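You operate a simulated robot arm through the tools that you are given. There is no shell and no other tool.

The job below is to be done with a simulated two-armed robot. You get a single attempt, and the scene is never put back.

TASK
Dry the red tube at 100 till the lamp shows green, then switch off and lock the narrow door.
Fine: dryer door shut, knob still at 100, key on LOCKED.
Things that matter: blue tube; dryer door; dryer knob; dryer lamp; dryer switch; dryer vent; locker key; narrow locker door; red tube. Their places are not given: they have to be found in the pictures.

It is judged by the outcome, as a careful person would: the job done as asked, and still so three seconds after it is handed in. It fails if anything else is knocked over, pushed out of place, dropped, spilled or broken.

THE ROBOT
Two 7-joint arms with fingered hands on one trunk that stands fixed in place. Base frame: the origin is at the foot of the trunk, x ahead of it, y to its left, z up. Readings come in m, degrees, newtons and seconds.
The left shoulder is at [0.031, 0.163, 1.114], the right one opposite. Payload 4 kg a hand.
The tool frame of a hand sits at the grasp point between the pads (the TCP): z along the fingers, y along the line on which they close. The tips reach 0.036 m beyond it. The gripper opens to 0.124 m. The gripper's body begins 0.042 m behind the TCP. The gripper is a hand of 4 fingers: y runs from the thumb to the fingers, the wrist lies at [-0.015, -0.099, -0.189] in the tool frame, and closing takes about 1.5 s.
Orientation is that of the tool frame in the base frame, as a unit quaternion [w, x, y, z]. With the fingers straight down and the wrist toward the robot, the tool's x, y and z point along [0, 1, 0], [1, 0, 0] and [0, 0, -1] of the base frame.

THE INTERFACE
- The arms move only by the tool nudge_tool. It takes "left_increments", "right_increments" or both (then of equal length, played together; a hand with none holds still); each is a list of rows, each a list of 7 numbers: the turn, a rotation vector about the base's x, y, z in degrees, then the shift along the base's x, y, z in m, then the gripper command, from -1 (fully open) to 1 (shut), values between in proportion. In form: [[ax, ay, az, dx, dy, dz, hand], ...]. A call has 1 to 20 rows; each row shifts and turns the commanded pose from where the row before left it. A row lasts 0.2 s, in which the tool goes at most 0.05 m and 8.6 degrees; a call with a longer step from one row to the next is refused whole, and so is a gripper value outside its range. A pose out of reach is approached as far as the arm can. The call stops where the force on the tool passes 40 N (or 10 N more than at its start, if that is more) or the arm is blocked; 0.2 s more then pass. The fingers move at their own pace (about 0.045 m/s each) and stop on an object; they squeeze with about 26 N. The grip force told is the motor's: it shows also when the fingers shut on nothing. Time passes only in rows, and 0.2 s behind the last, so rows that do not move let the fingers close. The reply holds the time, the measured pose of the TCP, the force on the tool along the base axes, the opening and the grip force, in the units named above and with some noise, with the torque about the TCP (base axes, N m) and any sound that the robot's microphone picked up.
- Cameras (640 x 400 px; columns grow to the right, rows downward): "scene" is now at [0.1126, -0.049, 1.3939]; the picture's right is [-0.56, -0.83, 0.06], its down [-0.07, -0.02, -1.00] and it looks along [0.83, -0.56, -0.05] (base axes); focal length 221 px, centre (320, 200). "left" rides on the left gripper at [-0.075, -0.086, -0.123] in its tool frame; the picture's right is [-0.70, -0.34, 0.63], its down [0.64, -0.68, 0.35] and it looks along [0.32, 0.65, 0.69] (tool axes); focal length 275 px, centre (320, 200). "right" rides on the right gripper at [0.075, -0.086, -0.123] in its tool frame; the picture's right is [-0.70, 0.34, -0.63], its down [-0.65, -0.68, 0.35] and it looks along [-0.31, 0.65, 0.69] (tool axes); focal length 275 px, centre (320, 200).
- get_image(camera): a new picture of that camera. The clock stands still meanwhile.
- raise_lower(by): slides the trunk up (or, below 0, down) by that many m; the arms and the scene camera ride with it, the base frame stays. It gives what a move gives, with no picture.
- preshape(shape, hand): the hand has 4 fingers and takes this shape, open, in about a second: jaw (thumb against the fingers, like two jaws); tri (thumb and two fingers); tip (a fingertip pinch); poke (one finger out to press); point (the index stretched); flat (the hand flat); cup (the hand cupped); fist (a fist). The gripper value then closes the fingers along that shape, each until it touches; the sizes above hold for jaw. It gives what a move gives, with no picture.
- pan_tilt(pan, tilt): turns the head with the scene camera to pan (to the left, within 86 degrees either way) and tilt (down, from -29 to 69), counted from straight ahead of the robot. It gives what a move gives.
- probe_pixels(camera, pixels): there is no depth. For up to 12 entries [column, row, z] of the newest picture of that camera ("zoom" is the newest enlarged one), the place [x, y] in the base frame at which the ray of that pixel passes the height z, good to about 0.002 m. The clock stands still meanwhile.
- close_up(camera, box): a new picture of the part [left, top, right, bottom] of that camera's present view, enlarged. The clock stands still meanwhile.
- hand_in(): hands the job in; it is judged then, once.

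Unless the task says otherwise, let go and move clear before handing in.

The tools are called after "Emit:" by a JSON object that holds its "name" and its "arguments". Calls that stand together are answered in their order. nudge_tool: Moves the arms, as the interface text tells. Its arguments: {"type":"object","properties":{"left_increments":{"type":"array","items":{"type":"array","items":{"type":"number"}}},"right_increments":{"type":"array","items":{"type":"array","items":{"type":"number"}}}},"required":[]} The other tools are called the same way: raise_lower (by) slides the trunk up or down; preshape (shape, hand) gives the hand a shape; pan_tilt (pan, tilt) turns the head that bears the scene camera; get_image (camera) takes a picture; probe_pixels (camera, pixels) gives the place at which the rays of pixels pass given heights; close_up (camera, box) takes an enlarged picture of a part of a camera's view; hand_in () hands the job in.

At the start:

```text
time_s: 0.0
left_ee_pos: [0.5345, -0.034, 1.4747]
left_ee_rot: [0.0, 0.707, 0.707, 0.0]
left_wrist_force: [-0.5, -0.2, 0.4]
left_ft_torque: [-0.03, 0.02, 0.01]
left_width: 0.1237
left_grasp_force: 0.1
left_shape: jaw
right_ee_pos: [0.3982, -0.4908, 1.4711]
right_ee_rot: [0.0, 0.707, 0.707, -0.001]
right_wrist_force: [-0.3, -0.8, -0.2]
right_ft_torque: [0.02, -0.03, 0.05]
right_width: 0.1236
right_grasp_force: 0.1
right_shape: jaw
trunk travel left (down, up): [-0.275, 0.203]
head pan, tilt: [-34.0, -2.0]
```

scene: 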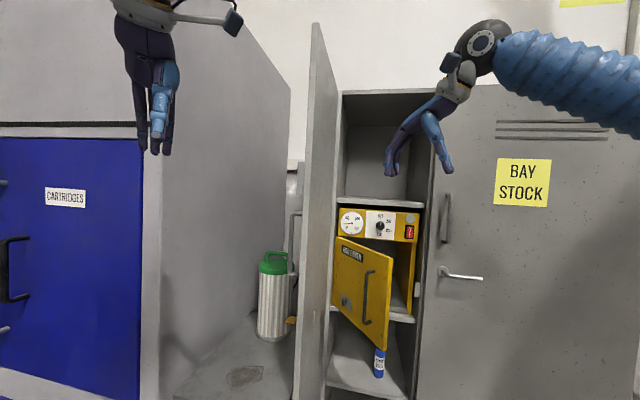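
right: 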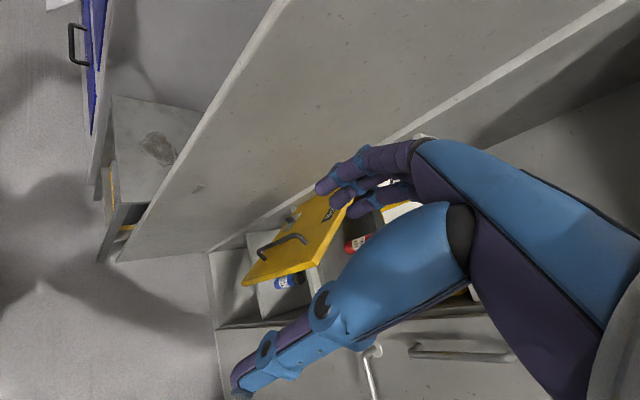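
left: 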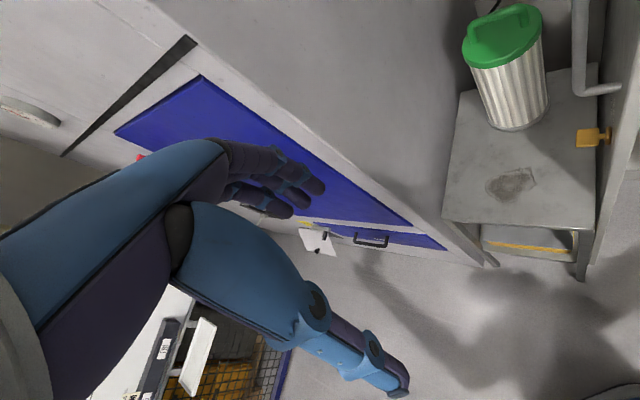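

The scene picture shows a narrow locker with its grey door open (around px 320,200), with the yellow dryer inside (door ajar around 365,290), and a blue tube below at (379,362); the right camera shows a red tube near (355,243). I will look closer at the dryer and its panel.

Emit:
{"name": "close_up", "arguments": {"camera": "scene", "box": [320, 190, 480, 290]}}

Emit:
{"name": "close_up", "arguments": {"camera": "scene", "box": [300, 280, 460, 400]}}

Emit:
{"name": "close_up", "arguments": {"camera": "right", "box": [200, 160, 440, 310]}}

Emit:
{"name": "close_up", "arguments": {"camera": "scene", "box": [240, 180, 340, 400]}}

```text
4.00 times, centred on (400, 240) of scene
```

zoom: 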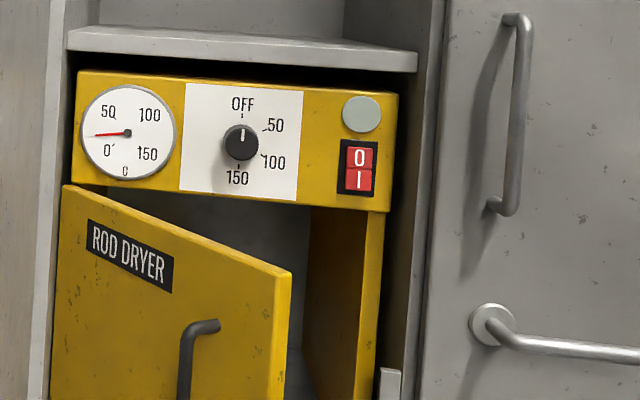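

```text
3.33 times, centred on (380, 340) of scene
```

zoom: 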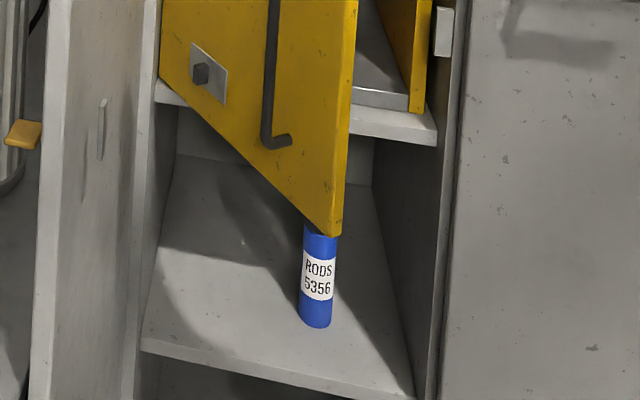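

```text
2.67 times, centred on (320, 235) of right
```

zoom: 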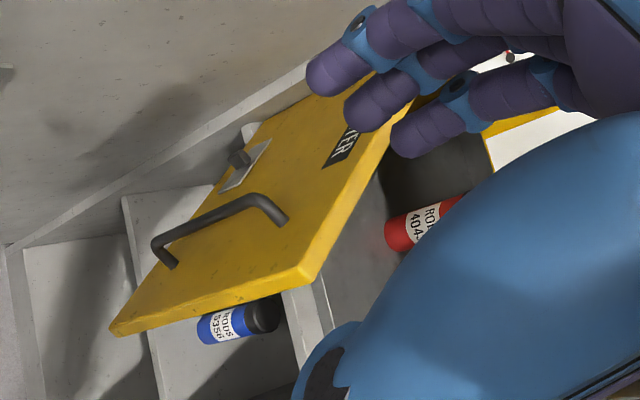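

```text
1.82 times, centred on (290, 290) of scene
```

zoom: 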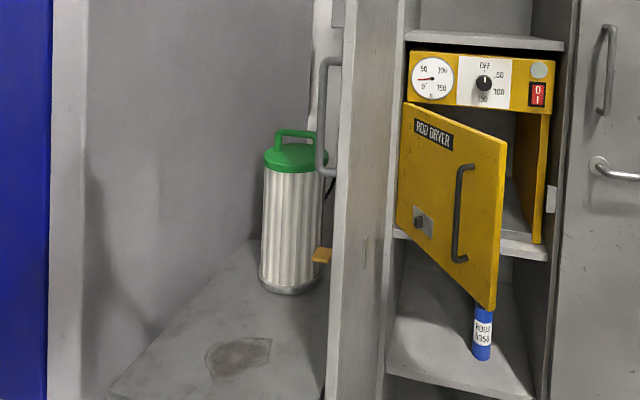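

The zooms show the dryer panel: gauge, knob at OFF with marks 50/100/150, lamp grey at upper right, a red 0/I switch, a vent plate with a square stud on the dryer door, and an orange key on the outer face of the open narrow door (scene about 290,320). I will triangulate a few points between the scene and right cameras.

Emit:
{"name": "probe_pixels", "arguments": {"camera": "scene", "pixels": [[371, 271, 1.0], [371, 271, 1.1], [371, 271, 1.2], [380, 225, 1.2], [380, 225, 1.3], [379, 362, 0.8], [379, 362, 0.9], [379, 362, 1.0]]}}

Emit:
{"name": "probe_pixels", "arguments": {"camera": "right", "pixels": [[301, 241, 1.0], [301, 241, 1.1], [301, 241, 1.2], [355, 243, 1.0], [355, 243, 1.1], [355, 243, 0.9], [287, 282, 0.7], [287, 282, 0.8], [287, 282, 0.9]]}}

```text
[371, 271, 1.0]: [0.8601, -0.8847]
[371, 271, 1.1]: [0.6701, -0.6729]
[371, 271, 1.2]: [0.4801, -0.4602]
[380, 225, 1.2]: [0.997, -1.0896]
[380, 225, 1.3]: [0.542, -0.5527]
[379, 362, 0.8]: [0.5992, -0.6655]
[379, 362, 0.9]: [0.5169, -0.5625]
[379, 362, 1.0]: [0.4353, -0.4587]
```

```text
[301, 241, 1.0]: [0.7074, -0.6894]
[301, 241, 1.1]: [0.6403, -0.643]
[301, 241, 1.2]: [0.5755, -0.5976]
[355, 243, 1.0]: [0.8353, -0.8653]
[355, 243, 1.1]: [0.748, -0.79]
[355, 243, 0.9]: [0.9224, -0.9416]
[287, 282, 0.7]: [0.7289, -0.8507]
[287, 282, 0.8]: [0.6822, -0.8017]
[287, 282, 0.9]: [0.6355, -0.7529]
```

Triangulation puts the dryer door handle's top at about (0.63, -0.63, 1.12). I will raise the trunk for a second viewpoint (stereo baseline) and look with the head tilted down.

Emit:
{"name": "raise_lower", "arguments": {"by": 0.2}}

Emit:
{"name": "pan_tilt", "arguments": {"pan": -40, "tilt": 25}}

Emit:
{"name": "get_image", "arguments": {"camera": "scene"}}

Emit:
{"name": "get_image", "arguments": {"camera": "right"}}

```text
time_s: 2.2
left_ee_pos: [0.5339, -0.0344, 1.6741]
left_ee_rot: [0.0, 0.707, 0.707, 0.001]
left_wrist_force: [0.4, -0.5, -0.8]
left_ft_torque: [0.0, -0.01, 0.0]
left_width: 0.1238
left_grasp_force: 0.1
left_shape: jaw
right_ee_pos: [0.3993, -0.4908, 1.6704]
right_ee_rot: [0.0, 0.707, 0.707, 0.0]
right_wrist_force: [-0.1, 0.3, -0.9]
right_ft_torque: [0.01, -0.01, 0.01]
right_width: 0.1236
right_grasp_force: 0.0
right_shape: jaw
trunk travel left (down, up): [-0.475, 0.003]
head pan, tilt: [-34.0, -2.0]
```

```text
time_s: 3.1
left_ee_pos: [0.5344, -0.0331, 1.6744]
left_ee_rot: [0.0, 0.707, 0.707, 0.0]
left_wrist_force: [0.4, 0.0, 0.0]
left_ft_torque: [0.01, -0.02, -0.01]
left_width: 0.1241
left_grasp_force: 0.0
left_shape: jaw
right_ee_pos: [0.3984, -0.4903, 1.6705]
right_ee_rot: [0.0, 0.707, 0.707, 0.0]
right_wrist_force: [-0.2, -1.0, 0.1]
right_ft_torque: [-0.01, 0.0, 0.0]
right_width: 0.1238
right_grasp_force: 0.1
right_shape: jaw
trunk travel left (down, up): [-0.475, 0.003]
head pan, tilt: [-40.0, 25.0]
```

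```text
taken
```

scene: 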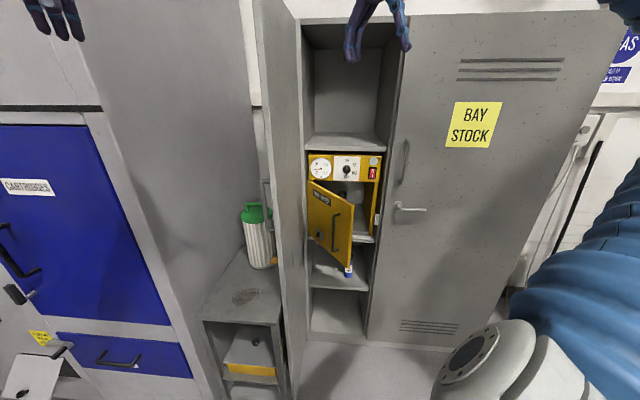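

```text
taken
```

right: 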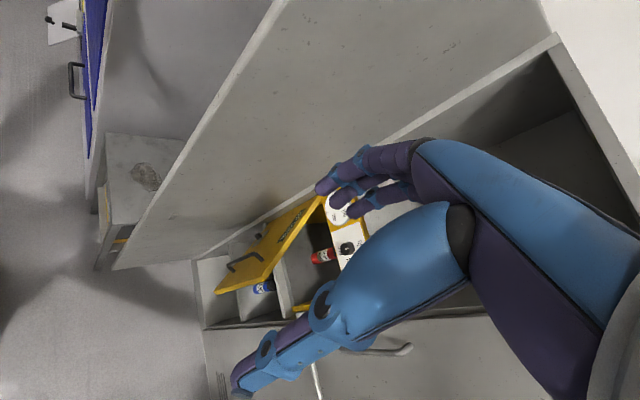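

The raised view shows the whole narrow locker: dryer (345,200), red tube visible inside behind the door in the right view (322,255), blue tube on the shelf below. I will zoom in on the dryer from here.

Emit:
{"name": "close_up", "arguments": {"camera": "scene", "box": [290, 140, 450, 240]}}

Emit:
{"name": "probe_pixels", "arguments": {"camera": "zoom", "pixels": [[320, 100, 1.2], [320, 100, 1.3]]}}

Emit:
{"name": "close_up", "arguments": {"camera": "scene", "box": [200, 180, 380, 360]}}

Emit:
{"name": "close_up", "arguments": {"camera": "right", "box": [190, 180, 390, 340]}}

```text
4.00 times, centred on (370, 190) of scene
```

zoom: 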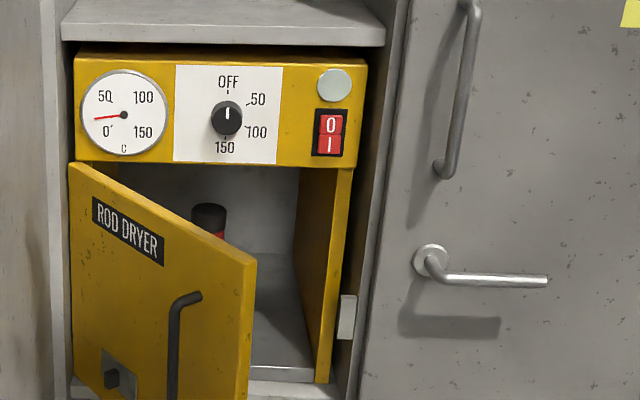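

```text
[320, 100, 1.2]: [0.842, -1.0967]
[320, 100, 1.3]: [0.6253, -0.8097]
```

```text
2.22 times, centred on (290, 270) of scene
```

zoom: 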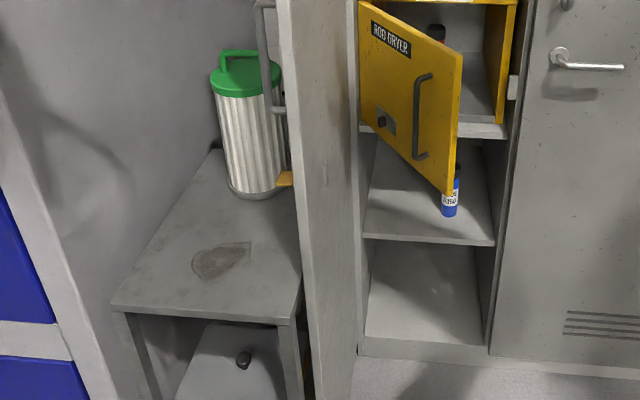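

```text
2.50 times, centred on (290, 260) of right
```

zoom: 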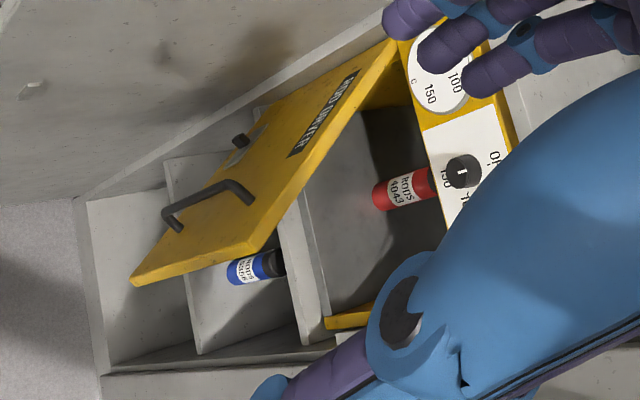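

The red tube (zoom 405,187 in the right view) already stands inside the dryer chamber, so the job is: close the dryer door, set the knob to 100, switch on. I will probe key points from this raised view to get 3D positions.

Emit:
{"name": "probe_pixels", "arguments": {"camera": "scene", "pixels": [[346.75, 169.5, 1.2], [346.75, 169.5, 1.3], [373.5, 161.25, 1.3], [372.5, 173, 1.2], [321, 168.75, 1.3], [338.75, 214.25, 1.1], [338.75, 214.25, 1.2], [354, 205, 1.1], [354, 205, 1.2], [307.5, 181.25, 1.2], [307.5, 181.25, 1.3], [317.75, 234.5, 1.0]]}}

Emit:
{"name": "probe_pixels", "arguments": {"camera": "right", "pixels": [[340, 243.5, 1.2], [340, 243.5, 1.3], [288, 259, 1.1], [288, 259, 1.2], [252, 284, 1.2], [241, 289, 0.9], [241, 289, 1.0], [292, 279, 1.0], [292, 279, 1.2], [312, 251, 1.0], [312, 251, 1.1], [293.5, 256, 1.0]]}}

```text
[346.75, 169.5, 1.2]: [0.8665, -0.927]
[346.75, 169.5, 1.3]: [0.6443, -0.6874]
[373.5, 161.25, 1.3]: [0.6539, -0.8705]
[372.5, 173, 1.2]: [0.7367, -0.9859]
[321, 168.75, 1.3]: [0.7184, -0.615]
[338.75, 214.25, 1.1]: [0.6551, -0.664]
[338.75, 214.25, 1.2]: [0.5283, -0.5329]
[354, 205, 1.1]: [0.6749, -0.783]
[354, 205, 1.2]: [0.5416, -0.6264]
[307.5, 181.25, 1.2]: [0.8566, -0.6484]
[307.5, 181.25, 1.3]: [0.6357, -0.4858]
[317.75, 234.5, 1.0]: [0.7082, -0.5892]
```

```text
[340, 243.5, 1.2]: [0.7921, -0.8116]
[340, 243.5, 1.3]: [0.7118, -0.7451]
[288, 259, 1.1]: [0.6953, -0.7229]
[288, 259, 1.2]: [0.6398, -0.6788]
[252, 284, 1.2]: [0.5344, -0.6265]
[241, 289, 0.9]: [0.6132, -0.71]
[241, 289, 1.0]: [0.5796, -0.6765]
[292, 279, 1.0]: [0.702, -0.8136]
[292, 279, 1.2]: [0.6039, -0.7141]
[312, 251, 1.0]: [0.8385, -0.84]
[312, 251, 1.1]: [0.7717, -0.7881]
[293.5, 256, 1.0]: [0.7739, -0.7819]
```

Some of my right-camera pixel conversions were off, so I'll re-probe the knob (346.8,248), handle (262.8,258), door corner (266,279) and tubes with correct values.

Emit:
{"name": "probe_pixels", "arguments": {"camera": "right", "pixels": [[346.8, 248, 1.2], [346.8, 248, 1.3], [262.8, 258, 1.1], [262.8, 258, 1.2], [266, 279.2, 1.1], [266, 279.2, 1.2], [322, 254.8, 1.0], [322, 254.8, 1.1], [262, 287.2, 0.6], [262, 287.2, 0.8]]}}

Emit:
{"name": "close_up", "arguments": {"camera": "right", "box": [240, 200, 360, 300]}}

```text
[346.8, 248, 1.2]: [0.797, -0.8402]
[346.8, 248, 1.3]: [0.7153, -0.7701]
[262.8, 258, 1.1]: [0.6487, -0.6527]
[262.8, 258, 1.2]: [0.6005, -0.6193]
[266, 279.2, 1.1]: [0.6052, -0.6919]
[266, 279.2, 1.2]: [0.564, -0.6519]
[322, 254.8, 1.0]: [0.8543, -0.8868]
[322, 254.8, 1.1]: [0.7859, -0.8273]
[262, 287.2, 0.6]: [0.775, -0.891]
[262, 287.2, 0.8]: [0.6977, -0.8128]
```

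```text
4.00 times, centred on (300, 250) of right
```

zoom: 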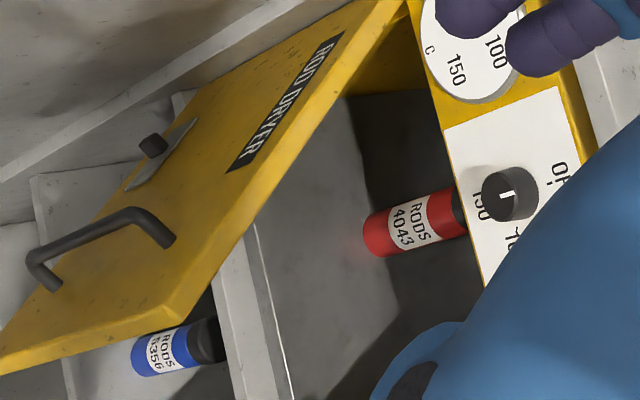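

Knob triangulates to about (0.757, -0.807, 1.25), the dryer front is perpendicular to the direction (0.83, -0.56), and the door's free top corner is at about (0.574, -0.663, 1.18). I'll zoom tightly on the vent, panel, and key for details.

Emit:
{"name": "close_up", "arguments": {"camera": "scene", "box": [305, 220, 345, 245]}}

Emit:
{"name": "close_up", "arguments": {"camera": "scene", "box": [305, 150, 385, 200]}}

Emit:
{"name": "close_up", "arguments": {"camera": "left", "box": [500, 0, 640, 200]}}

Emit:
{"name": "get_image", "arguments": {"camera": "left"}}

```text
16.00 times, centred on (325, 232) of scene
```

zoom: 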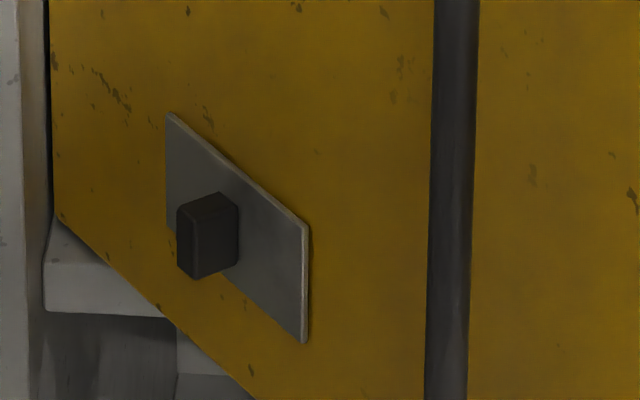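

```text
8.00 times, centred on (345, 175) of scene
```

zoom: 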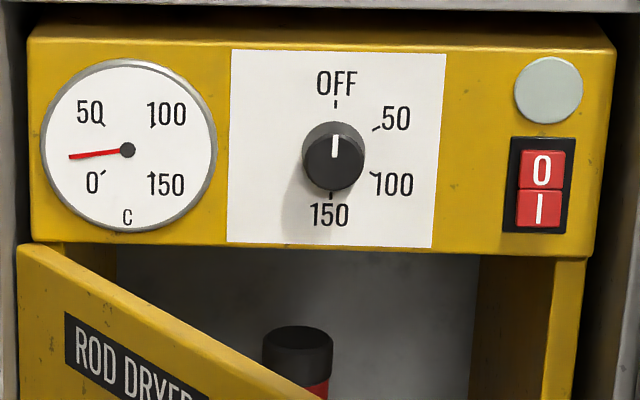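

```text
2.00 times, centred on (570, 100) of left
```

zoom: 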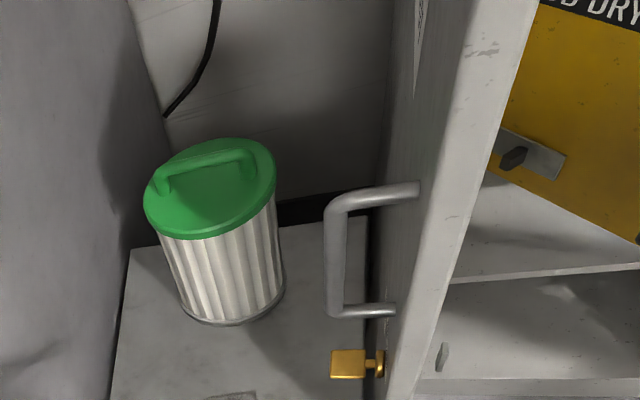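

```text
taken
```

left: 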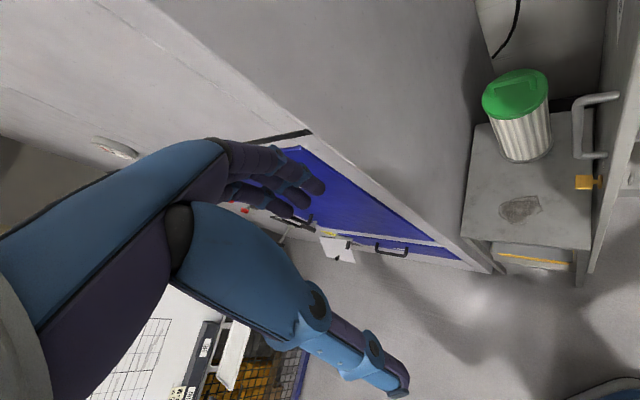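

The vent is a metal plate with a dark stud on the dryer door's lower left; the lamp is grey, knob at OFF and the gauge reads about 20. I'll now turn the right hand to point horizontally toward the dryer, away from anything.

Emit:
{"name": "nudge_tool", "arguments": {"right_increments": [[0, 0, -8.5, 0, 0, 0, -1], [0, 0, -8.5, 0, 0, 0, -1], [0, 0, -8.5, 0, 0, 0, -1], [0, 0, -8.5, 0, 0, 0, -1], [-4.57, -6.78, 0, 0, 0, 0, -1], [-4.57, -6.78, 0, 0, 0, 0, -1], [-4.57, -6.78, 0, 0, 0, 0, -1], [-4.57, -6.78, 0, 0, 0, 0, -1], [-4.57, -6.78, 0, 0, 0, 0, -1], [-4.57, -6.78, 0, 0, 0, 0, -1], [-4.57, -6.78, 0, 0, 0, 0, -1], [-4.57, -6.78, 0, 0, 0, 0, -1], [-4.57, -6.78, 0, 0, 0, 0, -1], [-4.57, -6.78, 0, 0, 0, 0, -1], [-4.57, -6.78, 0, 0, 0, 0, -1]]}}

Emit:
{"name": "get_image", "arguments": {"camera": "scene"}}

Emit:
{"name": "get_image", "arguments": {"camera": "right"}}

```text
time_s: 6.3
left_ee_pos: [0.5354, -0.0354, 1.6732]
left_ee_rot: [-0.002, 0.707, 0.707, 0.0]
left_wrist_force: [-0.3, 0.1, 0.4]
left_ft_torque: [0.0, 0.03, 0.01]
left_width: 0.1236
left_grasp_force: 0.1
left_shape: jaw
right_ee_pos: [0.4089, -0.4981, 1.6773]
right_ee_rot: [0.624, 0.624, 0.332, 0.332]
right_wrist_force: [0.4, -0.3, 0.2]
right_ft_torque: [0.02, -0.03, -0.01]
right_width: 0.1237
right_grasp_force: 0.1
right_shape: jaw
right hand out of reach, approached as far as the arm can: row 15
trunk travel left (down, up): [-0.475, 0.003]
head pan, tilt: [-40.0, 25.0]
```

```text
taken
```

scene: 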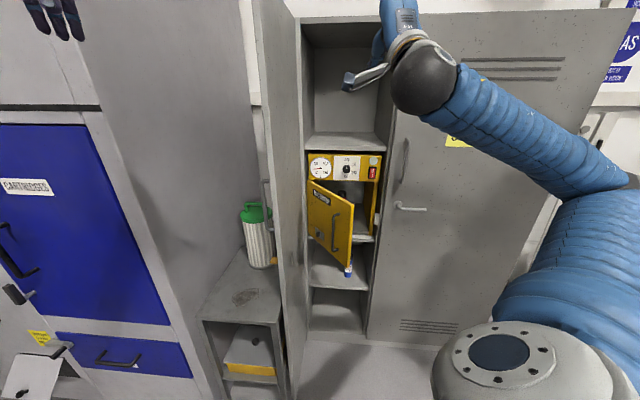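

```text
taken
```

right: 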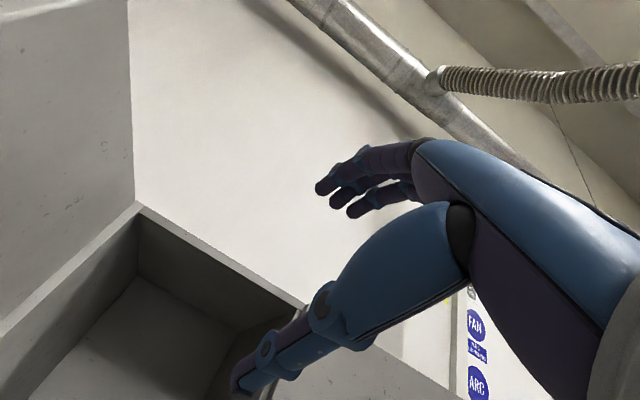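

The hand now points horizontally at the dryer (quaternion matches the target) with the arm out to the right of the scene view. I'll lower the trunk back to its starting height, shape the hand to poke and look.

Emit:
{"name": "raise_lower", "arguments": {"by": -0.2}}

Emit:
{"name": "preshape", "arguments": {"shape": "poke", "hand": "right"}}

Emit:
{"name": "pan_tilt", "arguments": {"pan": -40, "tilt": 10}}

Emit:
{"name": "get_image", "arguments": {"camera": "scene"}}

Emit:
{"name": "get_image", "arguments": {"camera": "right"}}

```text
time_s: 8.4
left_ee_pos: [0.5331, -0.0337, 1.4749]
left_ee_rot: [0.0, 0.707, 0.707, -0.001]
left_wrist_force: [0.4, -1.2, 0.6]
left_ft_torque: [0.03, -0.06, 0.0]
left_width: 0.1236
left_grasp_force: 0.0
left_shape: jaw
right_ee_pos: [0.4589, -0.4954, 1.437]
right_ee_rot: [0.607, 0.64, 0.361, 0.301]
right_wrist_force: [-0.4, -0.3, 0.0]
right_ft_torque: [0.02, 0.01, 0.01]
right_width: 0.124
right_grasp_force: 0.0
right_shape: jaw
trunk travel left (down, up): [-0.275, 0.203]
head pan, tilt: [-40.0, 25.0]
```

```text
time_s: 9.3
left_ee_pos: [0.5337, -0.0343, 1.4731]
left_ee_rot: [0.0, 0.707, 0.707, 0.0]
left_wrist_force: [1.4, -0.1, 0.5]
left_ft_torque: [-0.01, 0.01, 0.03]
left_width: 0.1238
left_grasp_force: 0.0
left_shape: jaw
right_ee_pos: [0.4593, -0.4971, 1.4357]
right_ee_rot: [0.607, 0.64, 0.361, 0.302]
right_wrist_force: [0.2, 0.1, 0.9]
right_ft_torque: [0.03, -0.04, -0.01]
right_width: 0.0002
right_grasp_force: 0.1
right_shape: poke
trunk travel left (down, up): [-0.275, 0.203]
head pan, tilt: [-40.0, 25.0]
```

```text
time_s: 10.1
left_ee_pos: [0.5336, -0.033, 1.475]
left_ee_rot: [0.0, 0.707, 0.707, 0.0]
left_wrist_force: [0.5, -0.1, 0.5]
left_ft_torque: [0.01, 0.03, 0.02]
left_width: 0.1238
left_grasp_force: 0.1
left_shape: jaw
right_ee_pos: [0.4592, -0.496, 1.4369]
right_ee_rot: [0.607, 0.64, 0.362, 0.302]
right_wrist_force: [0.2, -0.3, 0.2]
right_ft_torque: [-0.02, -0.02, -0.01]
right_width: 0.0
right_grasp_force: 0.1
right_shape: poke
trunk travel left (down, up): [-0.275, 0.203]
head pan, tilt: [-40.0, 10.0]
```

```text
taken
```

scene: 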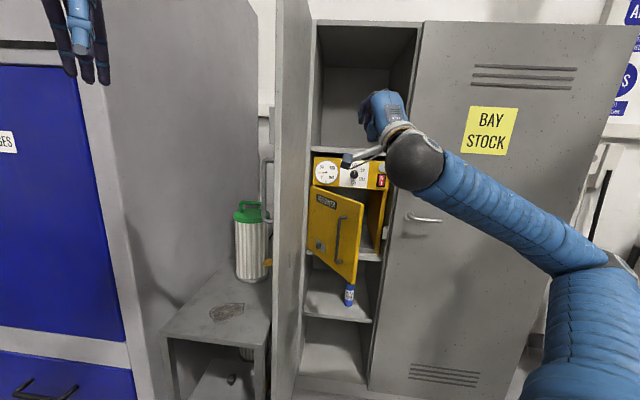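

```text
taken
```

right: 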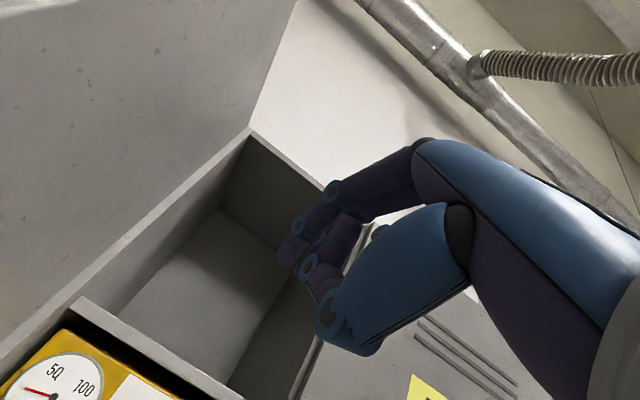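

The poke finger's tip appears in the right view near (285,258), i.e. about 0.036 m past the TCP along the finger axis. I'll zoom on the dryer door from here to refine the door geometry before pushing it shut.

Emit:
{"name": "close_up", "arguments": {"camera": "scene", "box": [290, 140, 420, 300]}}

Emit:
{"name": "close_up", "arguments": {"camera": "right", "box": [240, 140, 400, 360]}}

```text
2.50 times, centred on (355, 220) of scene
```

zoom: 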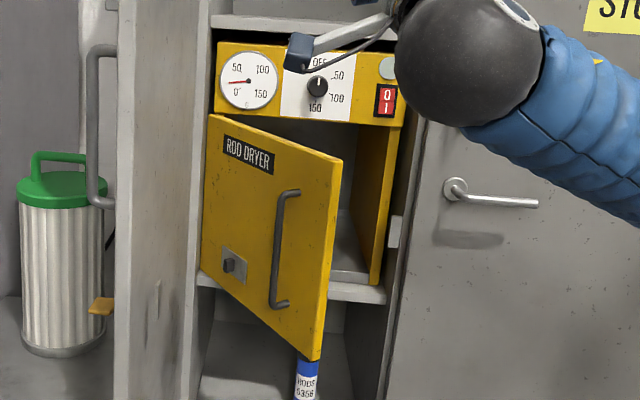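

```text
1.82 times, centred on (320, 250) of right
```

zoom: 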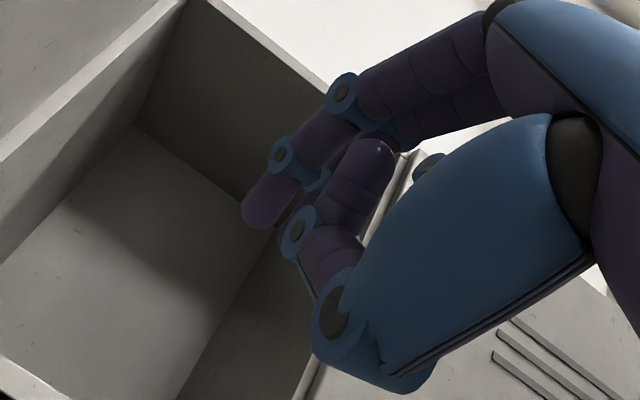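

Door free-top corner is around (0.57,-0.66,1.18); the hinge side is at the left. I'll lower the right hand and bring the fingertip in front-left of the door's upper free part (tip about z=1.15), without contact yet.

Emit:
{"name": "nudge_tool", "arguments": {"right_increments": [[0, 0, 0, 0, 0, -0.048, -1], [0, 0, 0, 0, 0, -0.048, -1], [0, 0, 0, 0, 0, -0.048, -1], [0, 0, 0, 0, 0, -0.048, -1], [0, 0, 0, 0, 0, -0.048, -1], [0, 0, 0, 0, 0, -0.04, -1]]}}

Emit:
{"name": "get_image", "arguments": {"camera": "right"}}

Emit:
{"name": "get_image", "arguments": {"camera": "scene"}}

```text
time_s: 11.5
left_ee_pos: [0.534, -0.0341, 1.4753]
left_ee_rot: [0.0, 0.708, 0.706, 0.0]
left_wrist_force: [0.7, 0.0, 0.4]
left_ft_torque: [0.01, 0.03, 0.0]
left_width: 0.1236
left_grasp_force: 0.1
left_shape: jaw
right_ee_pos: [0.5326, -0.5373, 1.1892]
right_ee_rot: [0.607, 0.639, 0.362, 0.303]
right_wrist_force: [0.3, 0.0, -0.9]
right_ft_torque: [-0.01, 0.03, -0.02]
right_width: 0.0
right_grasp_force: 0.0
right_shape: poke
right hand out of reach, approached as far as the arm can: row 1, 2, 3, 4, 5
trunk travel left (down, up): [-0.275, 0.203]
head pan, tilt: [-40.0, 10.0]
```

```text
taken
```

right: 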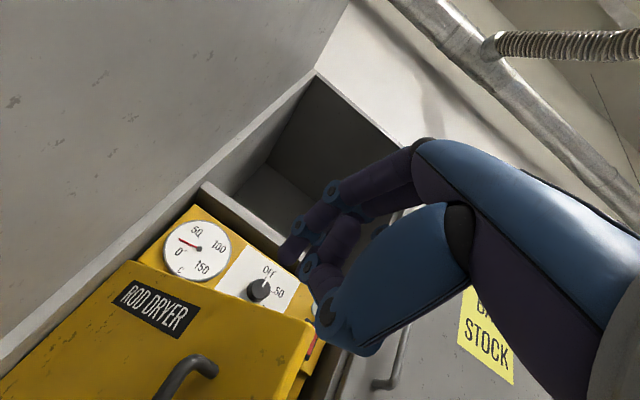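

```text
taken
```

scene: 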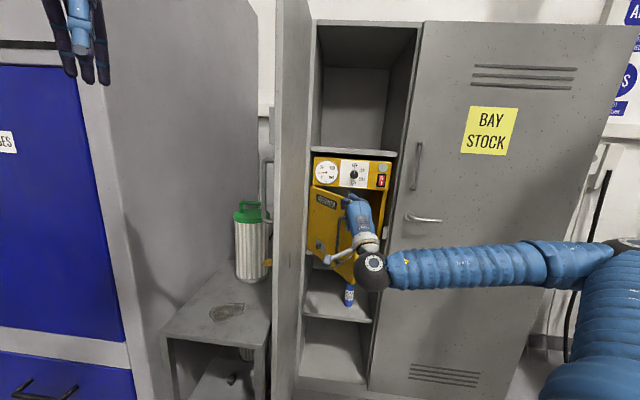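

The arm drifted forward because of a reach limit near the body; TCP is now (0.533,-0.537,1.189), with the door label and knob visible in the right view. I'll do a no-motion row to see where the pose settles.

Emit:
{"name": "nudge_tool", "arguments": {"right_increments": [[0, 0, 0, 0, 0, 0, -1], [0, 0, 0, 0, 0, 0, -1]]}}

Emit:
{"name": "close_up", "arguments": {"camera": "scene", "box": [290, 140, 420, 300]}}

Emit:
{"name": "close_up", "arguments": {"camera": "right", "box": [80, 200, 360, 400]}}

```text
time_s: 12.1
left_ee_pos: [0.5336, -0.0339, 1.4754]
left_ee_rot: [-0.001, 0.707, 0.707, 0.001]
left_wrist_force: [0.0, -0.8, 0.6]
left_ft_torque: [-0.01, 0.0, 0.0]
left_width: 0.1238
left_grasp_force: 0.1
left_shape: jaw
right_ee_pos: [0.5326, -0.5368, 1.1881]
right_ee_rot: [0.607, 0.64, 0.362, 0.302]
right_wrist_force: [0.2, -0.1, 0.5]
right_ft_torque: [-0.02, -0.02, 0.0]
right_width: 0.0001
right_grasp_force: 0.1
right_shape: poke
trunk travel left (down, up): [-0.275, 0.203]
head pan, tilt: [-40.0, 10.0]
```

```text
2.50 times, centred on (355, 220) of scene
```

zoom: 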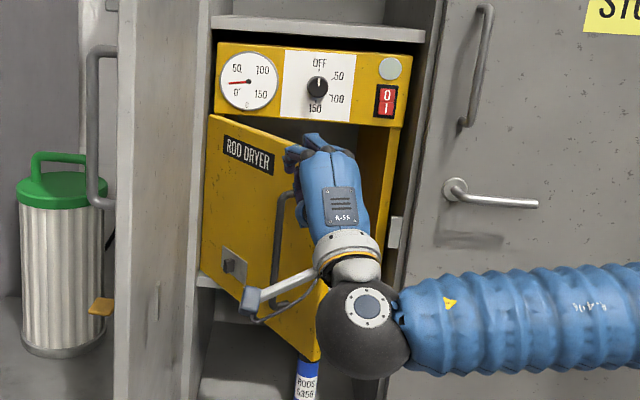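

```text
2.00 times, centred on (220, 300) of right
```

zoom: 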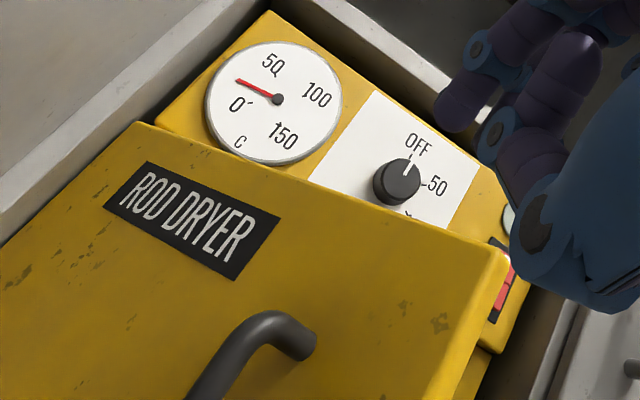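

The pose settled and the right camera now gives a close view of the door's top edge (free corner at right px (314,325), hinge corner at (130,261)), knob (259,291) and gauge. I'll probe these.

Emit:
{"name": "probe_pixels", "arguments": {"camera": "right", "pixels": [[314, 325, 1.16], [314, 325, 1.18], [314, 325, 1.2], [130, 261, 1.16], [130, 261, 1.18], [130, 261, 1.2], [259, 291.5, 1.22], [259, 291.5, 1.25], [199, 249, 1.22], [199, 249, 1.25], [210, 367, 1.1], [210, 367, 1.12]]}}

Emit:
{"name": "probe_pixels", "arguments": {"camera": "scene", "pixels": [[310.6, 186, 1.2], [310.6, 186, 1.18], [319, 174.6, 1.25], [319, 174.6, 1.22], [347, 182.2, 1.25], [347, 182.2, 1.22], [363.8, 203.2, 1.18], [363.8, 203.2, 1.16], [307.4, 248.8, 0.9], [307.4, 248.8, 0.95], [354.6, 284, 0.9], [354.6, 284, 0.95]]}}

```text
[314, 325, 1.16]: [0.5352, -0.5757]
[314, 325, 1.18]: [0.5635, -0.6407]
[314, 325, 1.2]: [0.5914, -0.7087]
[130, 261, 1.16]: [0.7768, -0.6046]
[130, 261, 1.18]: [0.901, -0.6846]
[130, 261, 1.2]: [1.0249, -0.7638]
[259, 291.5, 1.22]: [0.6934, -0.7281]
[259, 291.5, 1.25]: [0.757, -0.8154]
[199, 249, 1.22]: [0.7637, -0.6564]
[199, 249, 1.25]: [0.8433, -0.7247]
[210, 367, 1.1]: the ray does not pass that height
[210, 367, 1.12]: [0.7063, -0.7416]
```

```text
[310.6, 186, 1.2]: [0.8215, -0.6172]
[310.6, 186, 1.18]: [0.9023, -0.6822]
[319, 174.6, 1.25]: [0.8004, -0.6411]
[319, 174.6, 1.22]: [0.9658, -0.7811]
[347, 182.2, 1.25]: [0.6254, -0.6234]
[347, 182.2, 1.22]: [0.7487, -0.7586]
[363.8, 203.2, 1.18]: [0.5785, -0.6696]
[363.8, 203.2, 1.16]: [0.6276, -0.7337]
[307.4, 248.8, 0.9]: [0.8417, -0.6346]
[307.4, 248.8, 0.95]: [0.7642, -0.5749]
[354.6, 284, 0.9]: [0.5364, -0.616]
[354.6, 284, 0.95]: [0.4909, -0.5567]
```

The door hinge corner triangulates to (0.902,-0.683,1.18) and the free corner to (0.569,-0.655,1.184), so the door is 0.33 m wide and open about 60°. I'll fix my scene conversions for the knob, gauge, lamp and switch.

Emit:
{"name": "probe_pixels", "arguments": {"camera": "scene", "pixels": [[354.2, 174.4, 1.25], [354.2, 174.4, 1.26], [326.2, 172.4, 1.25], [326.2, 172.4, 1.26], [383, 167.2, 1.28], [383, 167.2, 1.27], [381.8, 177.6, 1.24], [381.8, 177.6, 1.25], [381.4, 182.8, 1.24], [381.4, 182.8, 1.22], [337.8, 262, 0.95], [343.8, 216.8, 1.12]]}}

Emit:
{"name": "close_up", "arguments": {"camera": "scene", "box": [300, 150, 400, 200]}}

```text
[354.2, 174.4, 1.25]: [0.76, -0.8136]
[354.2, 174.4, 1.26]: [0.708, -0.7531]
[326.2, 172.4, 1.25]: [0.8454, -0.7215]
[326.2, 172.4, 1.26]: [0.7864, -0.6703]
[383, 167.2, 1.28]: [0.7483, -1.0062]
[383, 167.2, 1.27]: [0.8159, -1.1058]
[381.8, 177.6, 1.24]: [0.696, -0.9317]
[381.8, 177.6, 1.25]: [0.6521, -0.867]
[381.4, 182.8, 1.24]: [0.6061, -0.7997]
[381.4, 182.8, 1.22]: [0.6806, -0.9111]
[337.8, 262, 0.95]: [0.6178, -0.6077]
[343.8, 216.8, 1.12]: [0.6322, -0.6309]
```

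```text
6.40 times, centred on (350, 175) of scene
```

zoom: 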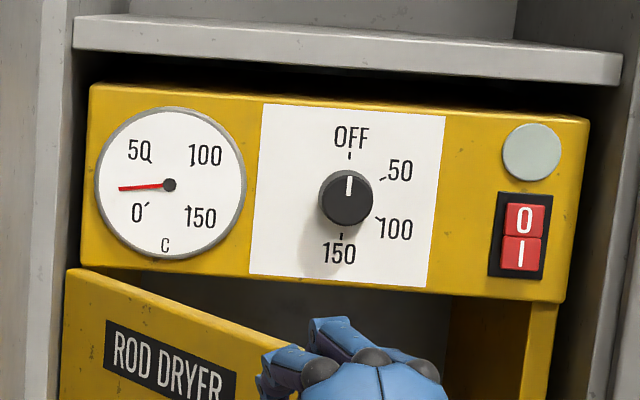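

Knob face is at (0.758,-0.8145,1.25); door hinge near (0.89,-0.68), width ~0.32, open ~60°. I'll move the fingertip to just off the door's outer face, above the handle and near the free edge.

Emit:
{"name": "nudge_tool", "arguments": {"right_increments": [[0, 0, 0, 0.0132, -0.0228, -0.01, -1], [0, 0, 0, 0.0132, -0.0228, -0.01, -1], [0, 0, 0, 0.0132, -0.0227, -0.01, -1]]}}

Emit:
{"name": "get_image", "arguments": {"camera": "right"}}

Emit:
{"name": "close_up", "arguments": {"camera": "scene", "box": [290, 140, 420, 300]}}

```text
time_s: 12.9
left_ee_pos: [0.5338, -0.0339, 1.4748]
left_ee_rot: [0.0, 0.708, 0.707, 0.0]
left_wrist_force: [0.0, -0.3, -0.1]
left_ft_torque: [-0.02, 0.05, 0.02]
left_width: 0.1237
left_grasp_force: 0.2
left_shape: jaw
right_ee_pos: [0.568, -0.607, 1.1604]
right_ee_rot: [0.607, 0.64, 0.361, 0.302]
right_wrist_force: [-0.7, 0.1, 0.0]
right_ft_torque: [0.01, 0.01, 0.04]
right_width: 0.0002
right_grasp_force: 0.1
right_shape: poke
trunk travel left (down, up): [-0.275, 0.203]
head pan, tilt: [-40.0, 10.0]
```

```text
taken
```

right: 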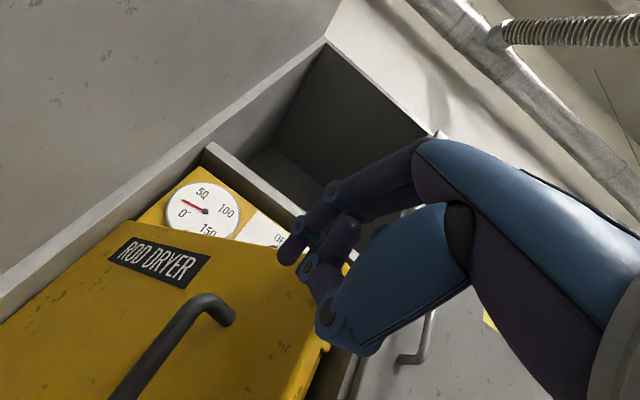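

```text
2.50 times, centred on (355, 220) of scene
```

zoom: 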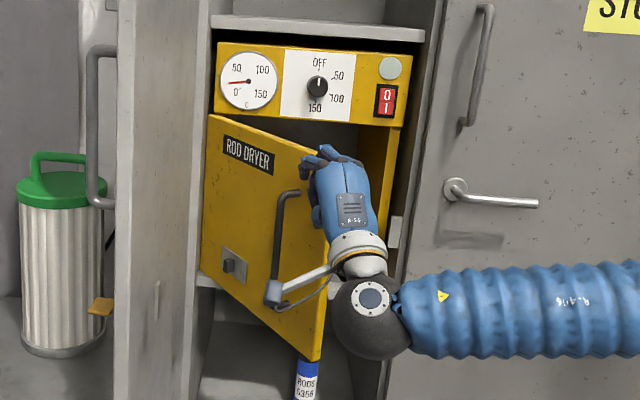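

The fingertip is just off the door face above the handle (right view 290,250). I'll push along the door's arc for the first ~10° and check.

Emit:
{"name": "nudge_tool", "arguments": {"right_increments": [[0, 0, 0, 0.0014, -0.0141, 0, -1], [0, 0, 0, 0.0013, -0.0141, 0, -1], [0, 0, 0, 0.0, -0.02, 0, -1], [0, 0, 0, 0.0001, -0.0199, 0, -1], [0, 0, 0, 0.0038, -0.0245, 0, -1], [0, 0, 0, 0.0039, -0.0246, 0, -1]]}}

Emit:
{"name": "get_image", "arguments": {"camera": "right"}}

Emit:
{"name": "close_up", "arguments": {"camera": "scene", "box": [290, 140, 420, 300]}}

```text
time_s: 14.3
left_ee_pos: [0.5338, -0.0344, 1.4747]
left_ee_rot: [0.0, 0.707, 0.707, 0.0]
left_wrist_force: [-0.2, 0.5, 0.0]
left_ft_torque: [0.0, -0.04, 0.0]
left_width: 0.1238
left_grasp_force: 0.0
left_shape: jaw
right_ee_pos: [0.5782, -0.7258, 1.1594]
right_ee_rot: [0.607, 0.64, 0.361, 0.302]
right_wrist_force: [1.0, 0.3, -0.1]
right_ft_torque: [0.0, 0.0, -0.01]
right_width: 0.0
right_grasp_force: 0.1
right_shape: poke
trunk travel left (down, up): [-0.275, 0.203]
head pan, tilt: [-40.0, 10.0]
```

```text
taken
```

right: 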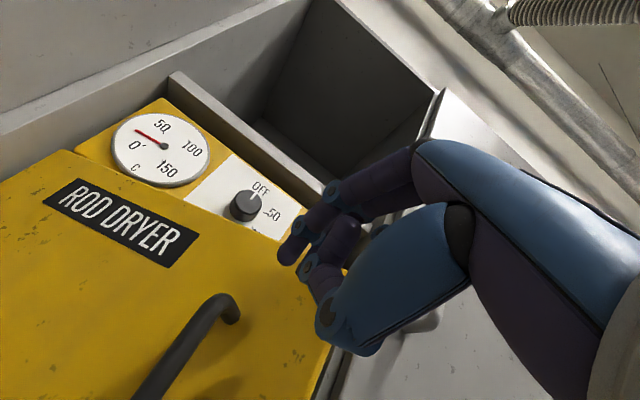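

```text
2.50 times, centred on (355, 220) of scene
```

zoom: 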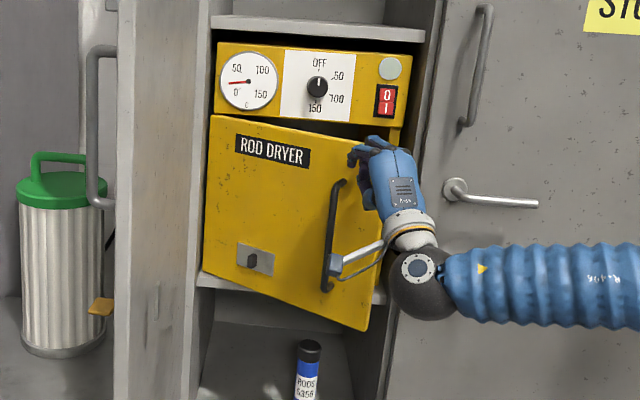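

The door is now ~40° open and moves with almost no force; the blue tube below (310,370 in the zoom) is undisturbed. I'll continue along the arc.

Emit:
{"name": "nudge_tool", "arguments": {"right_increments": [[0, 0, 0, 0.0081, -0.0235, 0.001, -1], [0, 0, 0, 0.0081, -0.0235, 0.001, -1], [0, 0, 0, 0.016, -0.0188, 0.002, -1], [0, 0, 0, 0.0161, -0.0188, 0.002, -1]]}}

Emit:
{"name": "get_image", "arguments": {"camera": "right"}}

Emit:
{"name": "close_up", "arguments": {"camera": "scene", "box": [290, 140, 420, 300]}}

```text
time_s: 15.3
left_ee_pos: [0.534, -0.0348, 1.475]
left_ee_rot: [0.0, 0.707, 0.708, -0.001]
left_wrist_force: [0.9, 0.1, -0.3]
left_ft_torque: [0.01, 0.01, -0.02]
left_width: 0.1236
left_grasp_force: 0.1
left_shape: jaw
right_ee_pos: [0.6279, -0.8089, 1.1656]
right_ee_rot: [0.608, 0.64, 0.361, 0.302]
right_wrist_force: [0.0, -0.3, 0.1]
right_ft_torque: [0.03, 0.03, 0.04]
right_width: 0.0001
right_grasp_force: 0.0
right_shape: poke
trunk travel left (down, up): [-0.275, 0.203]
head pan, tilt: [-40.0, 10.0]
```

```text
taken
```

right: 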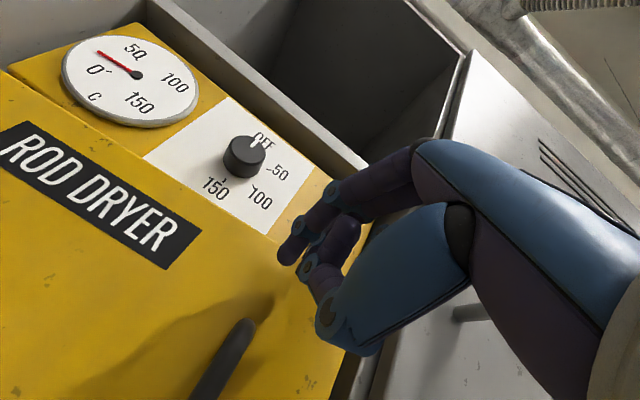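

```text
2.50 times, centred on (355, 220) of scene
```

zoom: 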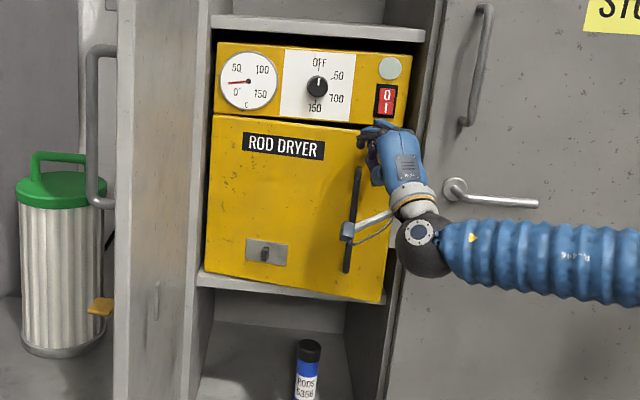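

The door is at roughly 15–20° now. I'll continue forward to close it fully and listen for a latch.

Emit:
{"name": "nudge_tool", "arguments": {"right_increments": [[0, 0, 0, 0.0185, -0.0152, 0, -1], [0, 0, 0, 0.0186, -0.0151, 0, -1], [0, 0, 0, 0.0126, -0.0101, 0, -1], [0, 0, 0, 0.0126, -0.0101, 0, -1], [0, 0, 0, 0.0066, -0.0045, 0, -1]]}}

Emit:
{"name": "get_image", "arguments": {"camera": "right"}}

Emit:
{"name": "close_up", "arguments": {"camera": "scene", "box": [290, 140, 420, 300]}}

```text
time_s: 16.3
left_ee_pos: [0.5307, -0.032, 1.4758]
left_ee_rot: [0.001, 0.707, 0.707, 0.0]
left_wrist_force: [-0.2, -0.5, -0.4]
left_ft_torque: [0.05, 0.05, 0.01]
left_width: 0.1239
left_grasp_force: 0.1
left_shape: jaw
right_ee_pos: [0.6808, -0.8491, 1.1724]
right_ee_rot: [0.608, 0.636, 0.363, 0.306]
right_wrist_force: [-33.3, 28.0, -0.7]
right_ft_torque: [0.24, 0.18, -0.05]
right_width: 0.0
right_grasp_force: 0.0
right_shape: poke
trunk travel left (down, up): [-0.275, 0.203]
head pan, tilt: [-40.0, 10.0]
stopped in row 4 (right hand): the force on the tool passed its limit at 51 N (the readings are from after the stop); the commanded pose is now the measured one
```

```text
taken
```

right: 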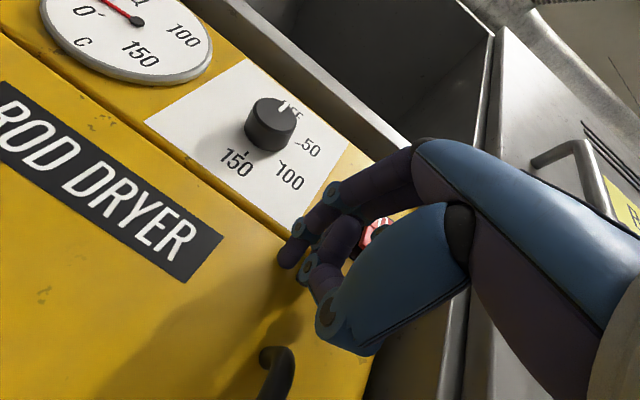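

```text
2.50 times, centred on (355, 220) of scene
```

zoom: 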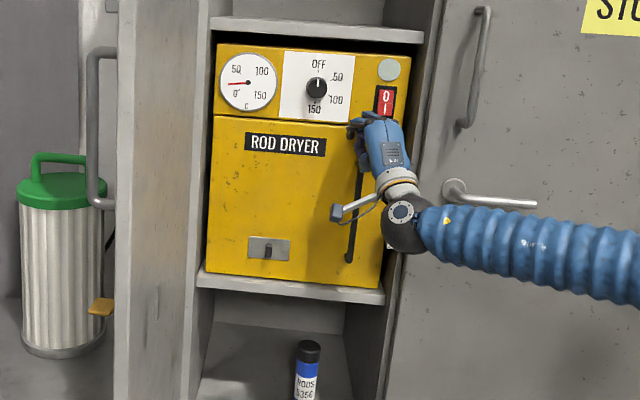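

The door appears flush (bottom right corner now meets the dryer body) and the force spiked at 51 N, so it seems shut. I'll back off and check that it stays shut.

Emit:
{"name": "nudge_tool", "arguments": {"right_increments": [[0, 0, 0, -0.0249, 0.0168, 0, -1], [0, 0, 0, -0.0249, 0.0168, 0, -1], [0, 0, 0, -0.0332, 0.0224, 0, -1], [0, 0, 0, -0.0332, 0.0224, 0, -1]]}}

Emit:
{"name": "get_image", "arguments": {"camera": "right"}}

Emit:
{"name": "close_up", "arguments": {"camera": "scene", "box": [290, 140, 420, 300]}}

```text
time_s: 17.3
left_ee_pos: [0.5331, -0.0323, 1.4758]
left_ee_rot: [0.0, 0.706, 0.708, 0.0]
left_wrist_force: [-0.7, 0.5, -0.4]
left_ft_torque: [0.0, 0.02, 0.03]
left_width: 0.1236
left_grasp_force: 0.0
left_shape: jaw
right_ee_pos: [0.567, -0.7737, 1.1714]
right_ee_rot: [0.608, 0.638, 0.362, 0.305]
right_wrist_force: [0.0, 0.4, -0.3]
right_ft_torque: [0.02, 0.03, -0.01]
right_width: 0.0
right_grasp_force: 0.0
right_shape: poke
trunk travel left (down, up): [-0.275, 0.203]
head pan, tilt: [-40.0, 10.0]
```

```text
taken
```

right: 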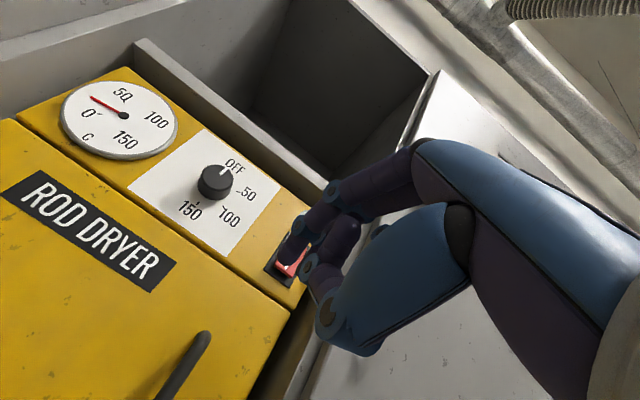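

```text
2.50 times, centred on (355, 220) of scene
```

zoom: 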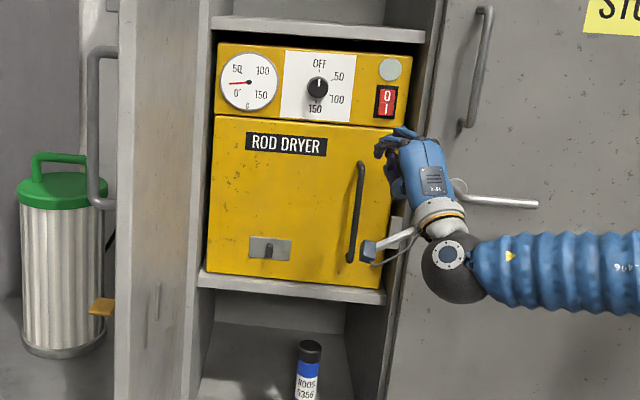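

The dryer door stays shut after backing off. I'll zoom on the vent plate and switch now that the door faces front.

Emit:
{"name": "close_up", "arguments": {"camera": "scene", "box": [310, 225, 358, 255]}}

Emit:
{"name": "close_up", "arguments": {"camera": "scene", "box": [330, 155, 394, 195]}}

Emit:
{"name": "close_up", "arguments": {"camera": "scene", "box": [250, 150, 330, 300]}}

```text
13.33 times, centred on (334, 240) of scene
```

zoom: 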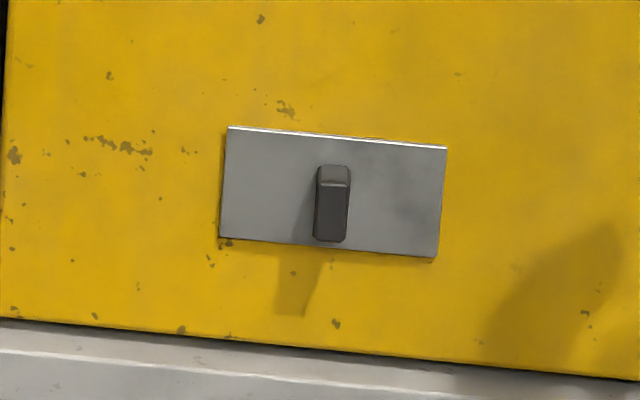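

```text
10.00 times, centred on (362, 175) of scene
```

zoom: 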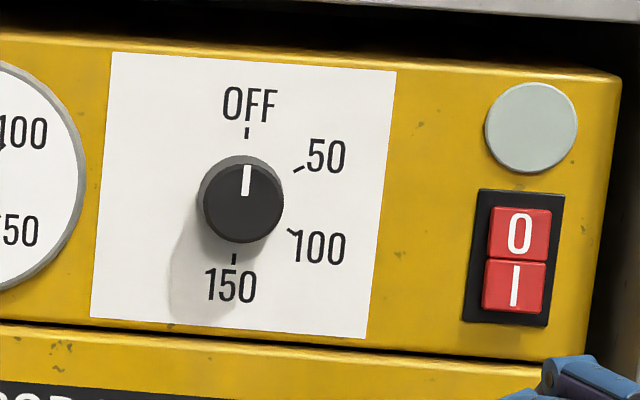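

```text
2.67 times, centred on (290, 225) of scene
```

zoom: 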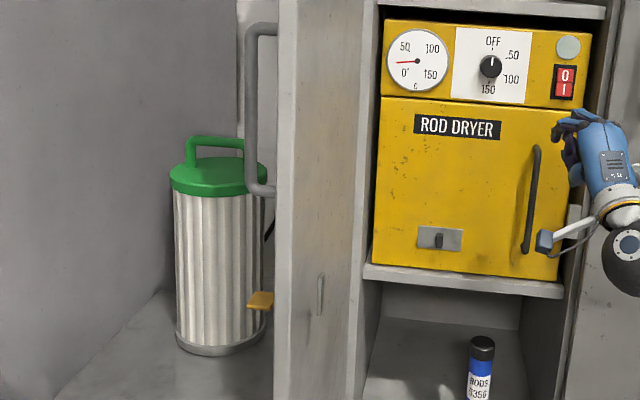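

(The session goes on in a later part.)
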